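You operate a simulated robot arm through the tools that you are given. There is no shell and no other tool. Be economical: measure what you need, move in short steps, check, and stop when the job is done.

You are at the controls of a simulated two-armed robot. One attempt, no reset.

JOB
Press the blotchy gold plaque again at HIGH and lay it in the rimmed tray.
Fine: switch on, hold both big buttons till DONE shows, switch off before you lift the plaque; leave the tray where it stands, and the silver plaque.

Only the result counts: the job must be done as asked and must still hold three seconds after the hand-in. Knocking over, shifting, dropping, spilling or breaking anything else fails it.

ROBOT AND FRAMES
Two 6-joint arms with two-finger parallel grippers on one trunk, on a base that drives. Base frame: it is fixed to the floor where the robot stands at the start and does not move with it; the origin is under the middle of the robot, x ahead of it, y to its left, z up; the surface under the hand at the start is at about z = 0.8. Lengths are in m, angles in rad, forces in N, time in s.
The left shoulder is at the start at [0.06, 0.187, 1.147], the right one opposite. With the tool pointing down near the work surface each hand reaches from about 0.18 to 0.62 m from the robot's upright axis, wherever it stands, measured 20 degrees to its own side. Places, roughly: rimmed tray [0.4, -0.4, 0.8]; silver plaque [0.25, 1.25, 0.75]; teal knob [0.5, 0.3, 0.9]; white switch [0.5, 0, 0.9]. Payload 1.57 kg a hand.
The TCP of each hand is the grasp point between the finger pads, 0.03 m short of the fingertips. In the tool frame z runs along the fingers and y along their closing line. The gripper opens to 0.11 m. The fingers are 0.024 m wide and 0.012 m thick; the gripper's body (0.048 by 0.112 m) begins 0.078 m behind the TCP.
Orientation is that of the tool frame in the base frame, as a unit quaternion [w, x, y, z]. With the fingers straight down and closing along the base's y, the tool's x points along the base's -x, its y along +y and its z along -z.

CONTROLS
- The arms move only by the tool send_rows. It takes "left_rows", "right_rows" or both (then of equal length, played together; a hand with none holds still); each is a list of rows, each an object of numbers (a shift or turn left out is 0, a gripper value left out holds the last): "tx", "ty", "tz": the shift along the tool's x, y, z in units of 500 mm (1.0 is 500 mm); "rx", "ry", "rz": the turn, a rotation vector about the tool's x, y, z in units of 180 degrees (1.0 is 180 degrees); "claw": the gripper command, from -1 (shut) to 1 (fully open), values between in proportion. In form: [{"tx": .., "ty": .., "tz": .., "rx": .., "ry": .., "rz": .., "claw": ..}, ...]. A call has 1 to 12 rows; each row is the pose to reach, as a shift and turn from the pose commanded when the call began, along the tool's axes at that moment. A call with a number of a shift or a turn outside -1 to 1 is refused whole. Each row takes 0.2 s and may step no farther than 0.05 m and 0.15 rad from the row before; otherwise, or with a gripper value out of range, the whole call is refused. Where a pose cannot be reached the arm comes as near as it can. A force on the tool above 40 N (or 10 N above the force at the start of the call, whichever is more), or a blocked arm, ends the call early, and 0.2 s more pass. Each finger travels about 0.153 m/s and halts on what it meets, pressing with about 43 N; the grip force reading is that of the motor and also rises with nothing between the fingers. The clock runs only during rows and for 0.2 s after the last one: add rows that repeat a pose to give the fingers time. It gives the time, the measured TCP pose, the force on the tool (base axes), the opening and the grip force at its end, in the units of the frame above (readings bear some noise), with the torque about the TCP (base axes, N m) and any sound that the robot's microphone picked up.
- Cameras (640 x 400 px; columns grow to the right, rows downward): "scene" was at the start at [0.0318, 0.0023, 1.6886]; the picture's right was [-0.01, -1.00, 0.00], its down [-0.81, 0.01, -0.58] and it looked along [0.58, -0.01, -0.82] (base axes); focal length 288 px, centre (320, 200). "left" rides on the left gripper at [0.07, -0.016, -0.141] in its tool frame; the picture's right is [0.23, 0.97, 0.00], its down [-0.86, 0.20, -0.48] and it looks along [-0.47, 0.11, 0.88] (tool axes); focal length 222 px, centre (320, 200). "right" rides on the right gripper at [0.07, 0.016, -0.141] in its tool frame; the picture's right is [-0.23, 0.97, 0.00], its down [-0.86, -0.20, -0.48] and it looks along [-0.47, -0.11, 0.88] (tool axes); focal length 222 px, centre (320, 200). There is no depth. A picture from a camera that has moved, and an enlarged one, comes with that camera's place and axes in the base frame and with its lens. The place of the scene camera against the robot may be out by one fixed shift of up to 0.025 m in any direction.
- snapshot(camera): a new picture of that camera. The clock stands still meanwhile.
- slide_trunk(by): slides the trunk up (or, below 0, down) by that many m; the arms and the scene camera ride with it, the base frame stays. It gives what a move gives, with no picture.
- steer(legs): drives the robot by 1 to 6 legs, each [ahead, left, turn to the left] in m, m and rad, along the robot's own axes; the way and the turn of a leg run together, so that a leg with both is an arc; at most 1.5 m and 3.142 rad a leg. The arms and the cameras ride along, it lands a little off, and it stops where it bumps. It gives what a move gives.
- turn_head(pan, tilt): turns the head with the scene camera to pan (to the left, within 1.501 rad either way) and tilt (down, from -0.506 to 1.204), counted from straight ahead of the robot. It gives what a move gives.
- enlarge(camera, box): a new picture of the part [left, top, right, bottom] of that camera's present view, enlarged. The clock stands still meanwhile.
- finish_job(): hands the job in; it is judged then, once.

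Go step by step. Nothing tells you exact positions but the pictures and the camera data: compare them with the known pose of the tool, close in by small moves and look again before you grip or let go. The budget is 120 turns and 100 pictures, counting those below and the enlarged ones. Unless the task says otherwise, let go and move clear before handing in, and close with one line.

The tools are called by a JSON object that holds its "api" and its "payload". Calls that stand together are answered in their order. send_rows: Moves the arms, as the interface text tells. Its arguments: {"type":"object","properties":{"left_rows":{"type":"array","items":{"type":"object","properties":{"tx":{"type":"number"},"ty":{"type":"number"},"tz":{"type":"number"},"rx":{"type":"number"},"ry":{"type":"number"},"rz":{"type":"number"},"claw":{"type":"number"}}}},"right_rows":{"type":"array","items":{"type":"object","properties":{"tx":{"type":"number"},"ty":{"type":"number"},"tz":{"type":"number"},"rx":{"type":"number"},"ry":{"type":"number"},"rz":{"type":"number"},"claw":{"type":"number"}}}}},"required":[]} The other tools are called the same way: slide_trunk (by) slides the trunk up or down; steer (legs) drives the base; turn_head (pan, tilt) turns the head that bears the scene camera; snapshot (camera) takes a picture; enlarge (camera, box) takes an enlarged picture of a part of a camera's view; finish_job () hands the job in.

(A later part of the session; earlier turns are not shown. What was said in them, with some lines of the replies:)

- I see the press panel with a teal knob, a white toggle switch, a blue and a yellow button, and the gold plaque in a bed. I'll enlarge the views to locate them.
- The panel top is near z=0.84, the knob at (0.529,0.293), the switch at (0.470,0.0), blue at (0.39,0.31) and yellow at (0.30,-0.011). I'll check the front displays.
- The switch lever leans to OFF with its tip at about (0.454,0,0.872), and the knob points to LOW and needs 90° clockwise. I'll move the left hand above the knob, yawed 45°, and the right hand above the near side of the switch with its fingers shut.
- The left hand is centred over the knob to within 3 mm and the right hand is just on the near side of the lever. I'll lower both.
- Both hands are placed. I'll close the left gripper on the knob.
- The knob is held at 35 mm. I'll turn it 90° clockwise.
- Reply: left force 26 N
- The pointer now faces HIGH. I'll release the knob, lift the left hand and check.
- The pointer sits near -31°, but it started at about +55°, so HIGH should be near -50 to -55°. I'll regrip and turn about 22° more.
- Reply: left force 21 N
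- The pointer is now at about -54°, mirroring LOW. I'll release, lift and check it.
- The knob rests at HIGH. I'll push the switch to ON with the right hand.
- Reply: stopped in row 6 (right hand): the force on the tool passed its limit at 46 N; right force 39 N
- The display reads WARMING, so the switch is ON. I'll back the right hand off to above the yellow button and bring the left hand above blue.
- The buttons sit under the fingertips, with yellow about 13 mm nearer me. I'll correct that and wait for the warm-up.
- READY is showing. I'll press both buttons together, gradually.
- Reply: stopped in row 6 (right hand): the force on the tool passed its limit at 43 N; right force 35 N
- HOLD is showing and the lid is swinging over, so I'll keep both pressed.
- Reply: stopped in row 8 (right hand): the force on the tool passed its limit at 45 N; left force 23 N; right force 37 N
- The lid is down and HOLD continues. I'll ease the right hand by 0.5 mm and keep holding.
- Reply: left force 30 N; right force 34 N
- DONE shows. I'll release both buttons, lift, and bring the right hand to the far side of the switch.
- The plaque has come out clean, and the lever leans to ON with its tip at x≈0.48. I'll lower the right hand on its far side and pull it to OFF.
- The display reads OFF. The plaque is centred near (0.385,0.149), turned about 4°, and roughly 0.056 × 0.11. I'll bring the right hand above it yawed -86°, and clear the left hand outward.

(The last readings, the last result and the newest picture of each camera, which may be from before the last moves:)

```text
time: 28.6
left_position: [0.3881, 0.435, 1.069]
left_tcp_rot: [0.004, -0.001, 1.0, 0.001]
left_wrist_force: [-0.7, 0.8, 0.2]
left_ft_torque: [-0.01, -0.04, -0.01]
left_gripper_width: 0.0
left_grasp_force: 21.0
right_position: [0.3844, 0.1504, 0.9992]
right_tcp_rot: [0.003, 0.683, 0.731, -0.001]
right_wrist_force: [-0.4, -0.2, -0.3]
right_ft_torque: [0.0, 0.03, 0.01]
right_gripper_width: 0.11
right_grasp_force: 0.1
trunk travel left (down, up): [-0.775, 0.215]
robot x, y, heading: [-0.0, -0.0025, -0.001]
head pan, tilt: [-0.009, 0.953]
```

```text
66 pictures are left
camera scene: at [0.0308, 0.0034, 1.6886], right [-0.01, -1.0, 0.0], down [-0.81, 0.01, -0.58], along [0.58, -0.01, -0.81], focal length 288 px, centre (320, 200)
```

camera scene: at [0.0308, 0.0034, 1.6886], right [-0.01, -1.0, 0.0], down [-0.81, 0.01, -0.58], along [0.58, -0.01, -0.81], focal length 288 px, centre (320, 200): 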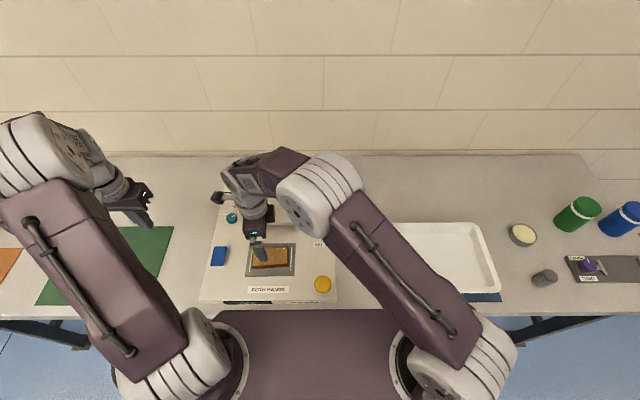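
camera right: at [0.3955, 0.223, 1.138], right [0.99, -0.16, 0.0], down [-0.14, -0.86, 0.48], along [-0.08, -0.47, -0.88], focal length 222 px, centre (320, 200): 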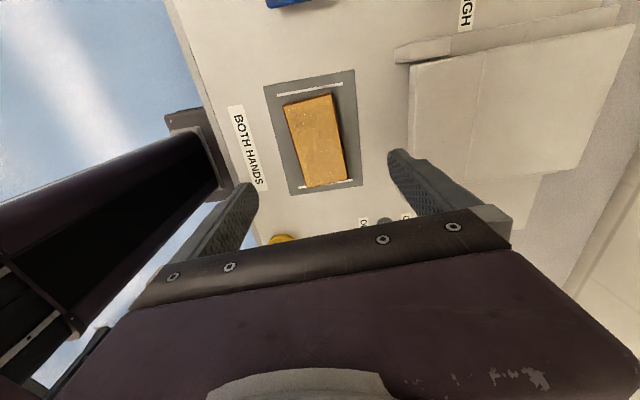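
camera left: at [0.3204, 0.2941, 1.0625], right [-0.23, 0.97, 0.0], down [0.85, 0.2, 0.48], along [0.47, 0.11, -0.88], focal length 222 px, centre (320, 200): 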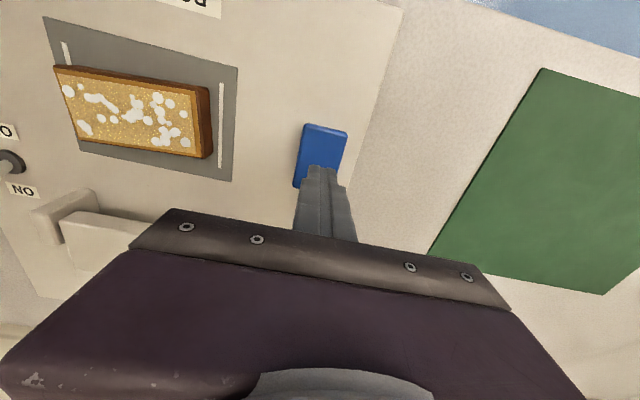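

The plaque centre measures (0.381,0.151) with yaw about 3°, so the alignment is good. I'll lower with the fingers open.

{"api": "send_rows", "payload": {"right_rows": [{"ty": -0.006, "tz": 0.06}, {"ty": -0.006, "tz": 0.12}, {"ty": -0.006, "tz": 0.18}, {"ty": -0.006, "tz": 0.22}, {"ty": -0.006, "tz": 0.246}, {"ty": -0.006, "tz": 0.246}]}}

{"api": "snapshot", "payload": {"camera": "right"}}

{"api": "enlarge", "payload": {"camera": "scene", "box": [190, 160, 350, 310]}}

```text
time: 30.1
left_position: [0.3869, 0.4347, 1.0688]
left_tcp_rot: [0.003, -0.002, 1.0, 0.002]
left_wrist_force: [0.8, -0.6, 0.2]
left_ft_torque: [0.01, -0.02, 0.0]
left_gripper_width: 0.0002
left_grasp_force: 21.6
right_position: [0.3837, 0.1484, 0.8761]
right_tcp_rot: [0.002, 0.683, 0.731, -0.001]
right_wrist_force: [-0.6, 0.8, -0.6]
right_ft_torque: [0.0, -0.01, -0.02]
right_gripper_width: 0.1103
right_grasp_force: 0.1
trunk travel left (down, up): [-0.775, 0.215]
robot x, y, heading: [0.0031, 0.0015, 0.001]
head pan, tilt: [-0.009, 0.953]
```

```text
65 pictures are left
camera right: at [0.3936, 0.2214, 1.0157], right [0.99, -0.16, 0.0], down [-0.14, -0.87, 0.48], along [-0.08, -0.47, -0.88], focal length 222 px, centre (320, 200)
```

right: 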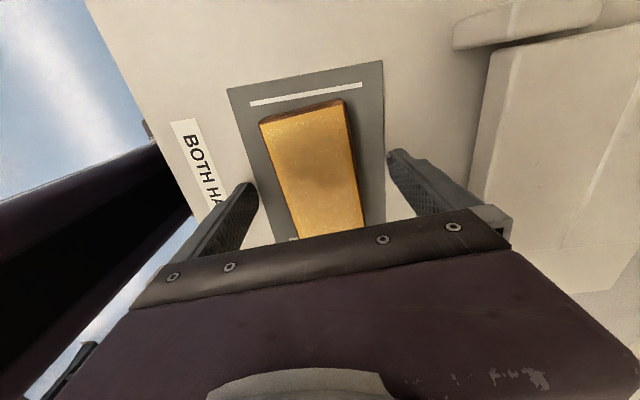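

```text
2.67 times, centred on (270, 235) of scene
camera zoom: at [0.0312, 0.0024, 1.6886], right [-0.01, -1.0, 0.0], down [-0.81, 0.01, -0.58], along [0.58, -0.01, -0.81], focal length 767 px, centre (453, 107)
```

zoom: 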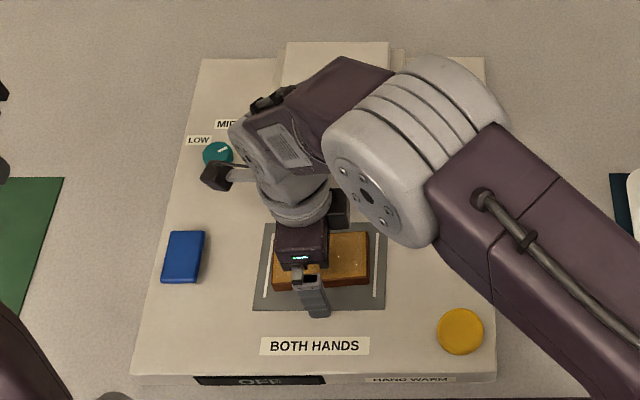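

The fingers straddle the plaque. I'll close, then lift gently.

{"api": "send_rows", "payload": {"right_rows": [{"claw": -1}, {"claw": -1}, {"claw": -1}, {"tz": -0.03}, {"tz": -0.08}, {"tz": -0.16}, {"tz": -0.24}]}}

{"api": "snapshot", "payload": {"camera": "right"}}

{"api": "turn_head", "payload": {"pan": -0.5, "tilt": 0.95}}

{"api": "snapshot", "payload": {"camera": "scene"}}

```text
time: 31.6
left_position: [0.3873, 0.4355, 1.069]
left_tcp_rot: [0.004, -0.001, 1.0, 0.001]
left_wrist_force: [-0.3, -0.6, -0.5]
left_ft_torque: [0.0, -0.02, -0.02]
left_gripper_width: 0.0003
left_grasp_force: 21.5
right_position: [0.3811, 0.1499, 0.9941]
right_tcp_rot: [0.002, 0.683, 0.731, -0.002]
right_wrist_force: [0.5, -0.5, -1.7]
right_ft_torque: [0.01, -0.03, 0.03]
right_gripper_width: 0.0595
right_grasp_force: 43.1
trunk travel left (down, up): [-0.775, 0.215]
robot x, y, heading: [-0.0005, 0.0026, -0.001]
head pan, tilt: [-0.009, 0.953]
```

```text
63 pictures are left
camera right: at [0.3925, 0.2225, 1.1351], right [0.99, -0.16, 0.0], down [-0.14, -0.87, 0.48], along [-0.08, -0.48, -0.88], focal length 222 px, centre (320, 200)
```

right: 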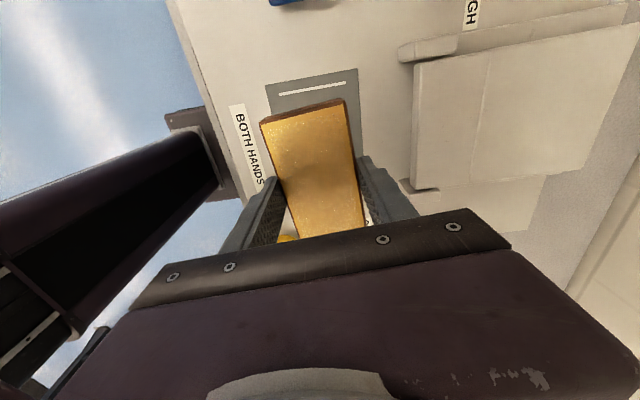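

```text
time: 32.6
left_position: [0.3887, 0.4352, 1.0692]
left_tcp_rot: [0.003, -0.001, 1.0, 0.0]
left_wrist_force: [1.1, 0.2, -0.8]
left_ft_torque: [0.02, -0.03, 0.01]
left_gripper_width: 0.0
left_grasp_force: 21.1
right_position: [0.3841, 0.1507, 0.9948]
right_tcp_rot: [0.002, 0.683, 0.731, -0.001]
right_wrist_force: [-0.1, 0.3, -1.5]
right_ft_torque: [0.01, -0.01, -0.01]
right_gripper_width: 0.0592
right_grasp_force: 43.3
trunk travel left (down, up): [-0.775, 0.215]
robot x, y, heading: [0.0018, -0.0009, 0.001]
head pan, tilt: [-0.499, 0.949]
```

```text
62 pictures are left
camera scene: at [0.0229, -0.0313, 1.6888], right [-0.48, -0.88, 0.0], down [-0.71, 0.39, -0.58], along [0.51, -0.28, -0.81], focal length 288 px, centre (320, 200)
```

scene: 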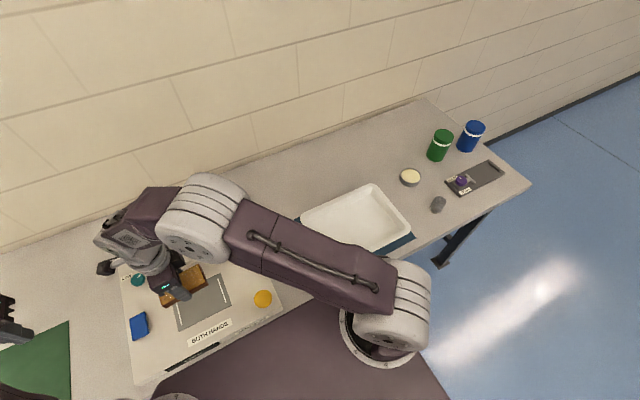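

The plaque is firmly held at 59 mm. I make the tray about x 0.28–0.505, y -0.54 to -0.233, so I'll carry it there at height.

{"api": "send_rows", "payload": {"right_rows": [{"tx": -0.06, "tz": -0.04}, {"tx": -0.14, "ty": -0.01, "tz": -0.08}, {"tx": -0.23, "ty": -0.015, "tz": -0.08}, {"tx": -0.32, "ty": -0.02, "tz": -0.08}, {"tx": -0.41, "ty": -0.025, "tz": -0.08}, {"tx": -0.5, "ty": -0.03, "tz": -0.08}, {"tx": -0.59, "ty": -0.035, "tz": -0.08}, {"tx": -0.68, "ty": -0.04, "tz": -0.08}, {"tx": -0.77, "ty": -0.045, "tz": -0.08}, {"tx": -0.86, "ty": -0.05, "tz": -0.08}, {"tx": -0.94, "ty": -0.055, "tz": -0.08}, {"tx": -1.0, "ty": -0.06, "tz": -0.08}]}}

{"api": "snapshot", "payload": {"camera": "right"}}

{"api": "snapshot", "payload": {"camera": "scene"}}

```text
time: 35.2
left_position: [0.3886, 0.4347, 1.0688]
left_tcp_rot: [0.004, 0.0, 1.0, 0.001]
left_wrist_force: [0.2, -0.3, 0.6]
left_ft_torque: [0.02, 0.01, 0.02]
left_gripper_width: 0.0001
left_grasp_force: 21.6
right_position: [0.3856, -0.351, 1.0365]
right_tcp_rot: [0.001, 0.683, 0.731, 0.0]
right_wrist_force: [0.2, -0.3, -1.4]
right_ft_torque: [-0.01, -0.07, 0.01]
right_gripper_width: 0.0591
right_grasp_force: 43.0
trunk travel left (down, up): [-0.775, 0.215]
robot x, y, heading: [-0.0034, 0.0038, 0.001]
head pan, tilt: [-0.499, 0.949]
```

```text
61 pictures are left
camera right: at [0.3965, -0.2796, 1.1768], right [0.99, -0.16, 0.0], down [-0.14, -0.87, 0.48], along [-0.08, -0.47, -0.88], focal length 222 px, centre (320, 200)
```

right: 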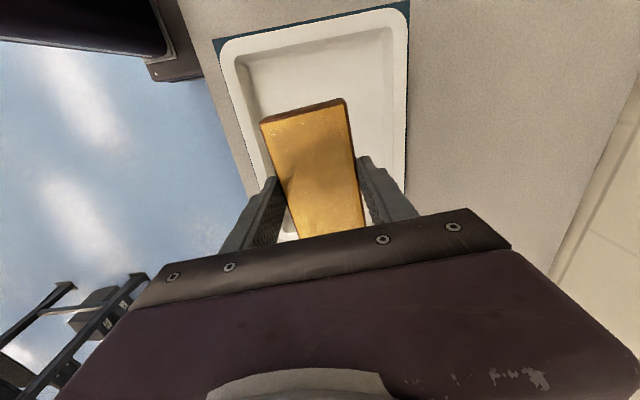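

```text
60 pictures are left
camera scene: at [0.0228, -0.0332, 1.6888], right [-0.48, -0.88, 0.0], down [-0.71, 0.39, -0.58], along [0.51, -0.28, -0.81], focal length 288 px, centre (320, 200)
```

scene: 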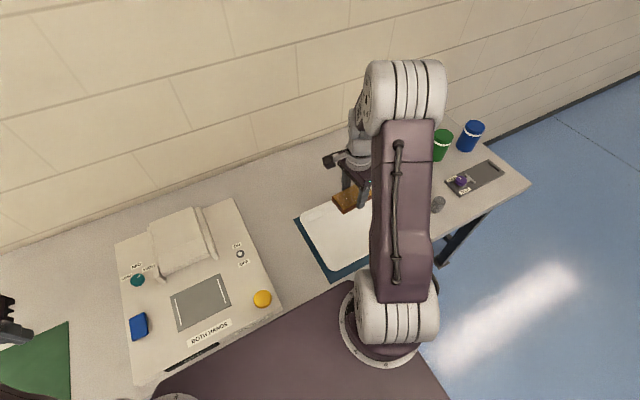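

The tray's centre is near (0.395,-0.38). I'll centre over it and lower to just above the floor.

{"api": "send_rows", "payload": {"right_rows": [{"tx": -0.058, "ty": 0.015}, {"tx": -0.058, "ty": 0.015, "tz": 0.08}, {"tx": -0.058, "ty": 0.015, "tz": 0.16}, {"tx": -0.058, "ty": 0.015, "tz": 0.24}, {"tx": -0.058, "ty": 0.015, "tz": 0.3}, {"tx": -0.058, "ty": 0.015, "tz": 0.34}, {"tx": -0.058, "ty": 0.015, "tz": 0.34}]}}

{"api": "snapshot", "payload": {"camera": "right"}}

{"api": "enlarge", "payload": {"camera": "scene", "box": [270, 100, 430, 300]}}

```text
time: 36.8
left_position: [0.3873, 0.4343, 1.0687]
left_tcp_rot: [0.004, 0.0, 1.0, 0.001]
left_wrist_force: [0.3, -0.1, 0.5]
left_ft_torque: [0.02, 0.0, 0.01]
left_gripper_width: 0.0
left_grasp_force: 21.7
right_position: [0.3966, -0.3805, 0.8681]
right_tcp_rot: [0.002, 0.683, 0.73, 0.0]
right_wrist_force: [0.9, 0.1, -1.1]
right_ft_torque: [-0.02, 0.03, -0.01]
right_gripper_width: 0.0591
right_grasp_force: 43.3
trunk travel left (down, up): [-0.775, 0.215]
robot x, y, heading: [-0.0011, -0.0006, -0.001]
head pan, tilt: [-0.499, 0.949]
```

```text
59 pictures are left
camera right: at [0.4071, -0.308, 1.0066], right [0.99, -0.16, 0.0], down [-0.14, -0.87, 0.48], along [-0.08, -0.47, -0.88], focal length 222 px, centre (320, 200)
```

right: 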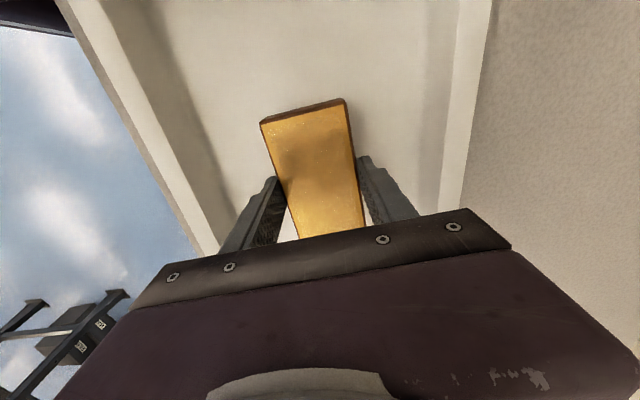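

```text
2.00 times, centred on (350, 200) of scene
camera zoom: at [0.0226, -0.0321, 1.6888], right [-0.48, -0.88, 0.0], down [-0.71, 0.39, -0.58], along [0.51, -0.28, -0.81], focal length 575 px, centre (260, 200)
```

zoom: 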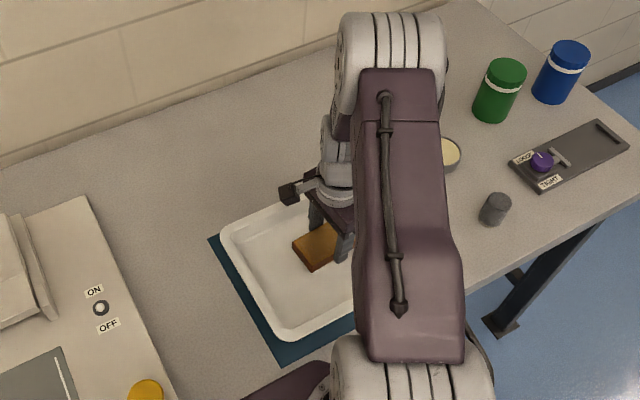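

I'll lower slowly and feel for the tray floor.

{"api": "send_rows", "payload": {"right_rows": [{"tz": 0.006}, {"tz": 0.012}, {"tz": 0.018}, {"tz": 0.024}, {"tz": 0.03}, {"tz": 0.036}]}}

```text
time: 38.2
left_position: [0.3873, 0.4343, 1.0686]
left_tcp_rot: [0.004, -0.001, 1.0, 0.002]
left_wrist_force: [0.1, 0.0, 0.0]
left_ft_torque: [0.01, -0.02, -0.02]
left_gripper_width: 0.0
left_grasp_force: 21.3
right_position: [0.3964, -0.3812, 0.8491]
right_tcp_rot: [0.001, 0.682, 0.731, -0.001]
right_wrist_force: [0.0, 0.3, -2.1]
right_ft_torque: [0.01, 0.02, 0.0]
right_gripper_width: 0.0591
right_grasp_force: 42.9
trunk travel left (down, up): [-0.775, 0.215]
robot x, y, heading: [-0.0004, 0.001, -0.002]
head pan, tilt: [-0.499, 0.949]
```

{"api": "send_rows", "payload": {"right_rows": [{"tz": 0.004}, {"tz": 0.008}, {"tz": 0.012}, {"tz": 0.016}]}}

```text
time: 39.2
left_position: [0.3872, 0.4353, 1.0695]
left_tcp_rot: [0.004, -0.001, 1.0, 0.001]
left_wrist_force: [0.3, -0.7, 0.4]
left_ft_torque: [0.01, -0.02, 0.01]
left_gripper_width: 0.0003
left_grasp_force: 21.3
right_position: [0.3981, -0.3792, 0.8411]
right_tcp_rot: [0.001, 0.683, 0.73, 0.0]
right_wrist_force: [0.2, -0.1, -0.3]
right_ft_torque: [-0.02, 0.01, -0.01]
right_gripper_width: 0.0592
right_grasp_force: 42.3
trunk travel left (down, up): [-0.775, 0.215]
robot x, y, heading: [-0.0047, 0.0015, 0.002]
head pan, tilt: [-0.499, 0.949]
```

There is no clear contact yet, so I'll continue in 1.5 mm steps.

{"api": "send_rows", "payload": {"right_rows": [{"tz": 0.003}, {"tz": 0.006}, {"tz": 0.009}]}}

{"api": "snapshot", "payload": {"camera": "right"}}

```text
time: 40.0
left_position: [0.386, 0.4371, 1.0692]
left_tcp_rot: [0.005, -0.002, 1.0, 0.0]
left_wrist_force: [0.5, 0.1, -0.6]
left_ft_torque: [0.0, 0.02, 0.01]
left_gripper_width: 0.0001
left_grasp_force: 21.6
right_position: [0.398, -0.3811, 0.8408]
right_tcp_rot: [0.005, 0.683, 0.73, 0.0]
right_wrist_force: [0.2, -3.9, 32.0]
right_ft_torque: [0.52, 0.41, 0.0]
right_gripper_width: 0.0591
right_grasp_force: 43.5
trunk travel left (down, up): [-0.775, 0.215]
robot x, y, heading: [0.0024, -0.0004, -0.001]
head pan, tilt: [-0.499, 0.949]
```

```text
57 pictures are left
camera right: at [0.4061, -0.3073, 0.9792], right [0.99, -0.16, 0.01], down [-0.15, -0.86, 0.48], along [-0.07, -0.48, -0.88], focal length 222 px, centre (320, 200)
```

right: 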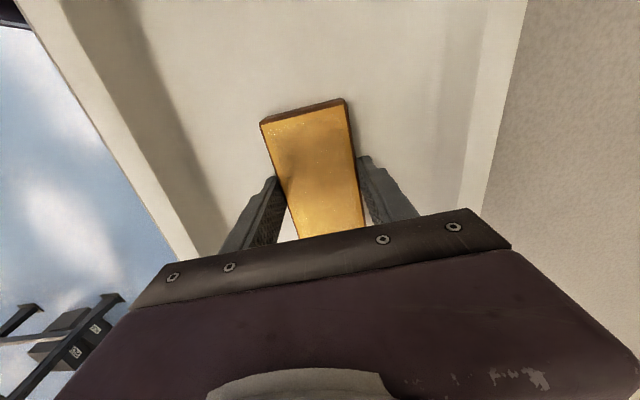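

The plaque is on the tray floor. I'll ease the pressure, open, and lift straight up.

{"api": "send_rows", "payload": {"right_rows": [{"tz": -0.004}, {"tz": -0.008}, {"tz": -0.008, "claw": 0.4}, {"tz": -0.008, "claw": 0.4}, {"tz": -0.02, "claw": 0.4}, {"tz": -0.08, "claw": 0.4}, {"tz": -0.16, "claw": 0.4}, {"tz": -0.25, "claw": 0.4}, {"tz": -0.34, "claw": 0.4}, {"tz": -0.43, "claw": 0.4}]}}

{"api": "snapshot", "payload": {"camera": "right"}}

{"api": "snapshot", "payload": {"camera": "scene"}}

{"api": "enlarge", "payload": {"camera": "scene", "box": [110, 190, 290, 390]}}

```text
time: 42.2
left_position: [0.3876, 0.436, 1.0684]
left_tcp_rot: [0.004, -0.001, 1.0, 0.0]
left_wrist_force: [0.2, -0.4, 0.3]
left_ft_torque: [-0.02, -0.04, -0.02]
left_gripper_width: 0.0
left_grasp_force: 21.6
right_position: [0.3947, -0.378, 1.0524]
right_tcp_rot: [0.001, 0.683, 0.731, -0.001]
right_wrist_force: [0.1, -0.5, 0.5]
right_ft_torque: [0.01, -0.02, 0.01]
right_gripper_width: 0.0774
right_grasp_force: 0.1
trunk travel left (down, up): [-0.775, 0.215]
robot x, y, heading: [0.0031, 0.0027, -0.001]
head pan, tilt: [-0.499, 0.949]
```

```text
56 pictures are left
camera right: at [0.4058, -0.3068, 1.1922], right [0.99, -0.16, 0.0], down [-0.14, -0.87, 0.48], along [-0.08, -0.47, -0.88], focal length 222 px, centre (320, 200)
```

right: 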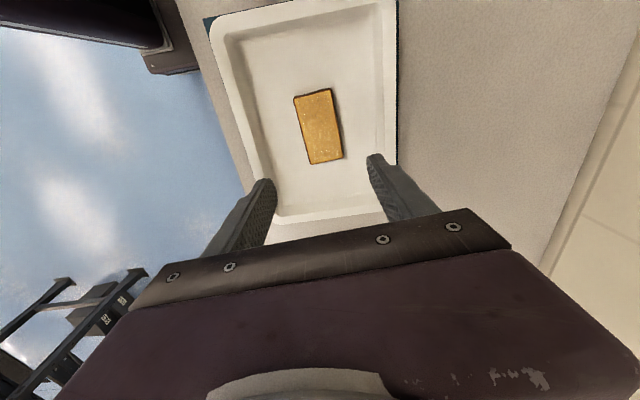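

```text
55 pictures are left
camera scene: at [0.0214, -0.0308, 1.6888], right [-0.48, -0.88, 0.0], down [-0.71, 0.39, -0.58], along [0.51, -0.28, -0.81], focal length 288 px, centre (320, 200)
```

scene: 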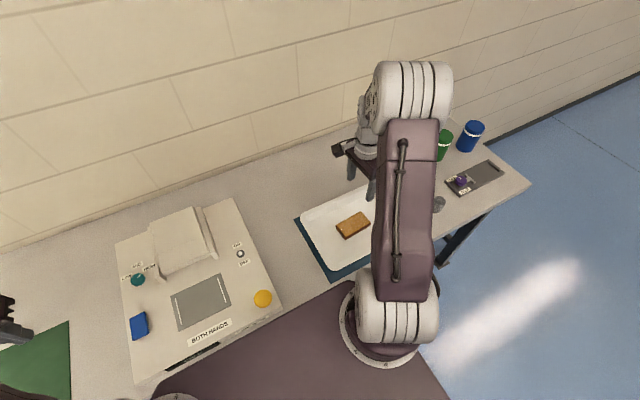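

```text
2.00 times, centred on (200, 290) of scene
camera zoom: at [0.0214, -0.0308, 1.6888], right [-0.48, -0.88, 0.0], down [-0.71, 0.39, -0.58], along [0.51, -0.28, -0.81], focal length 575 px, centre (560, 20)
```

zoom: 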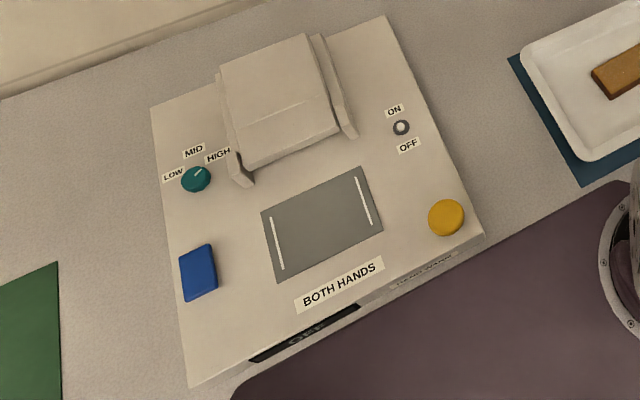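

The plaque is clean and flat in the unmoved tray, the press is OFF with the knob at HIGH, and both hands are clear. I'm handing in.

{"api": "finish_job", "payload": {}}

```text
The job is handed in.
```

The gold plaque was pressed again at HIGH until DONE showed, the press was switched off before I lifted the plaque, and it now lies in the rimmed tray; neither the tray nor the silver plaque was moved.
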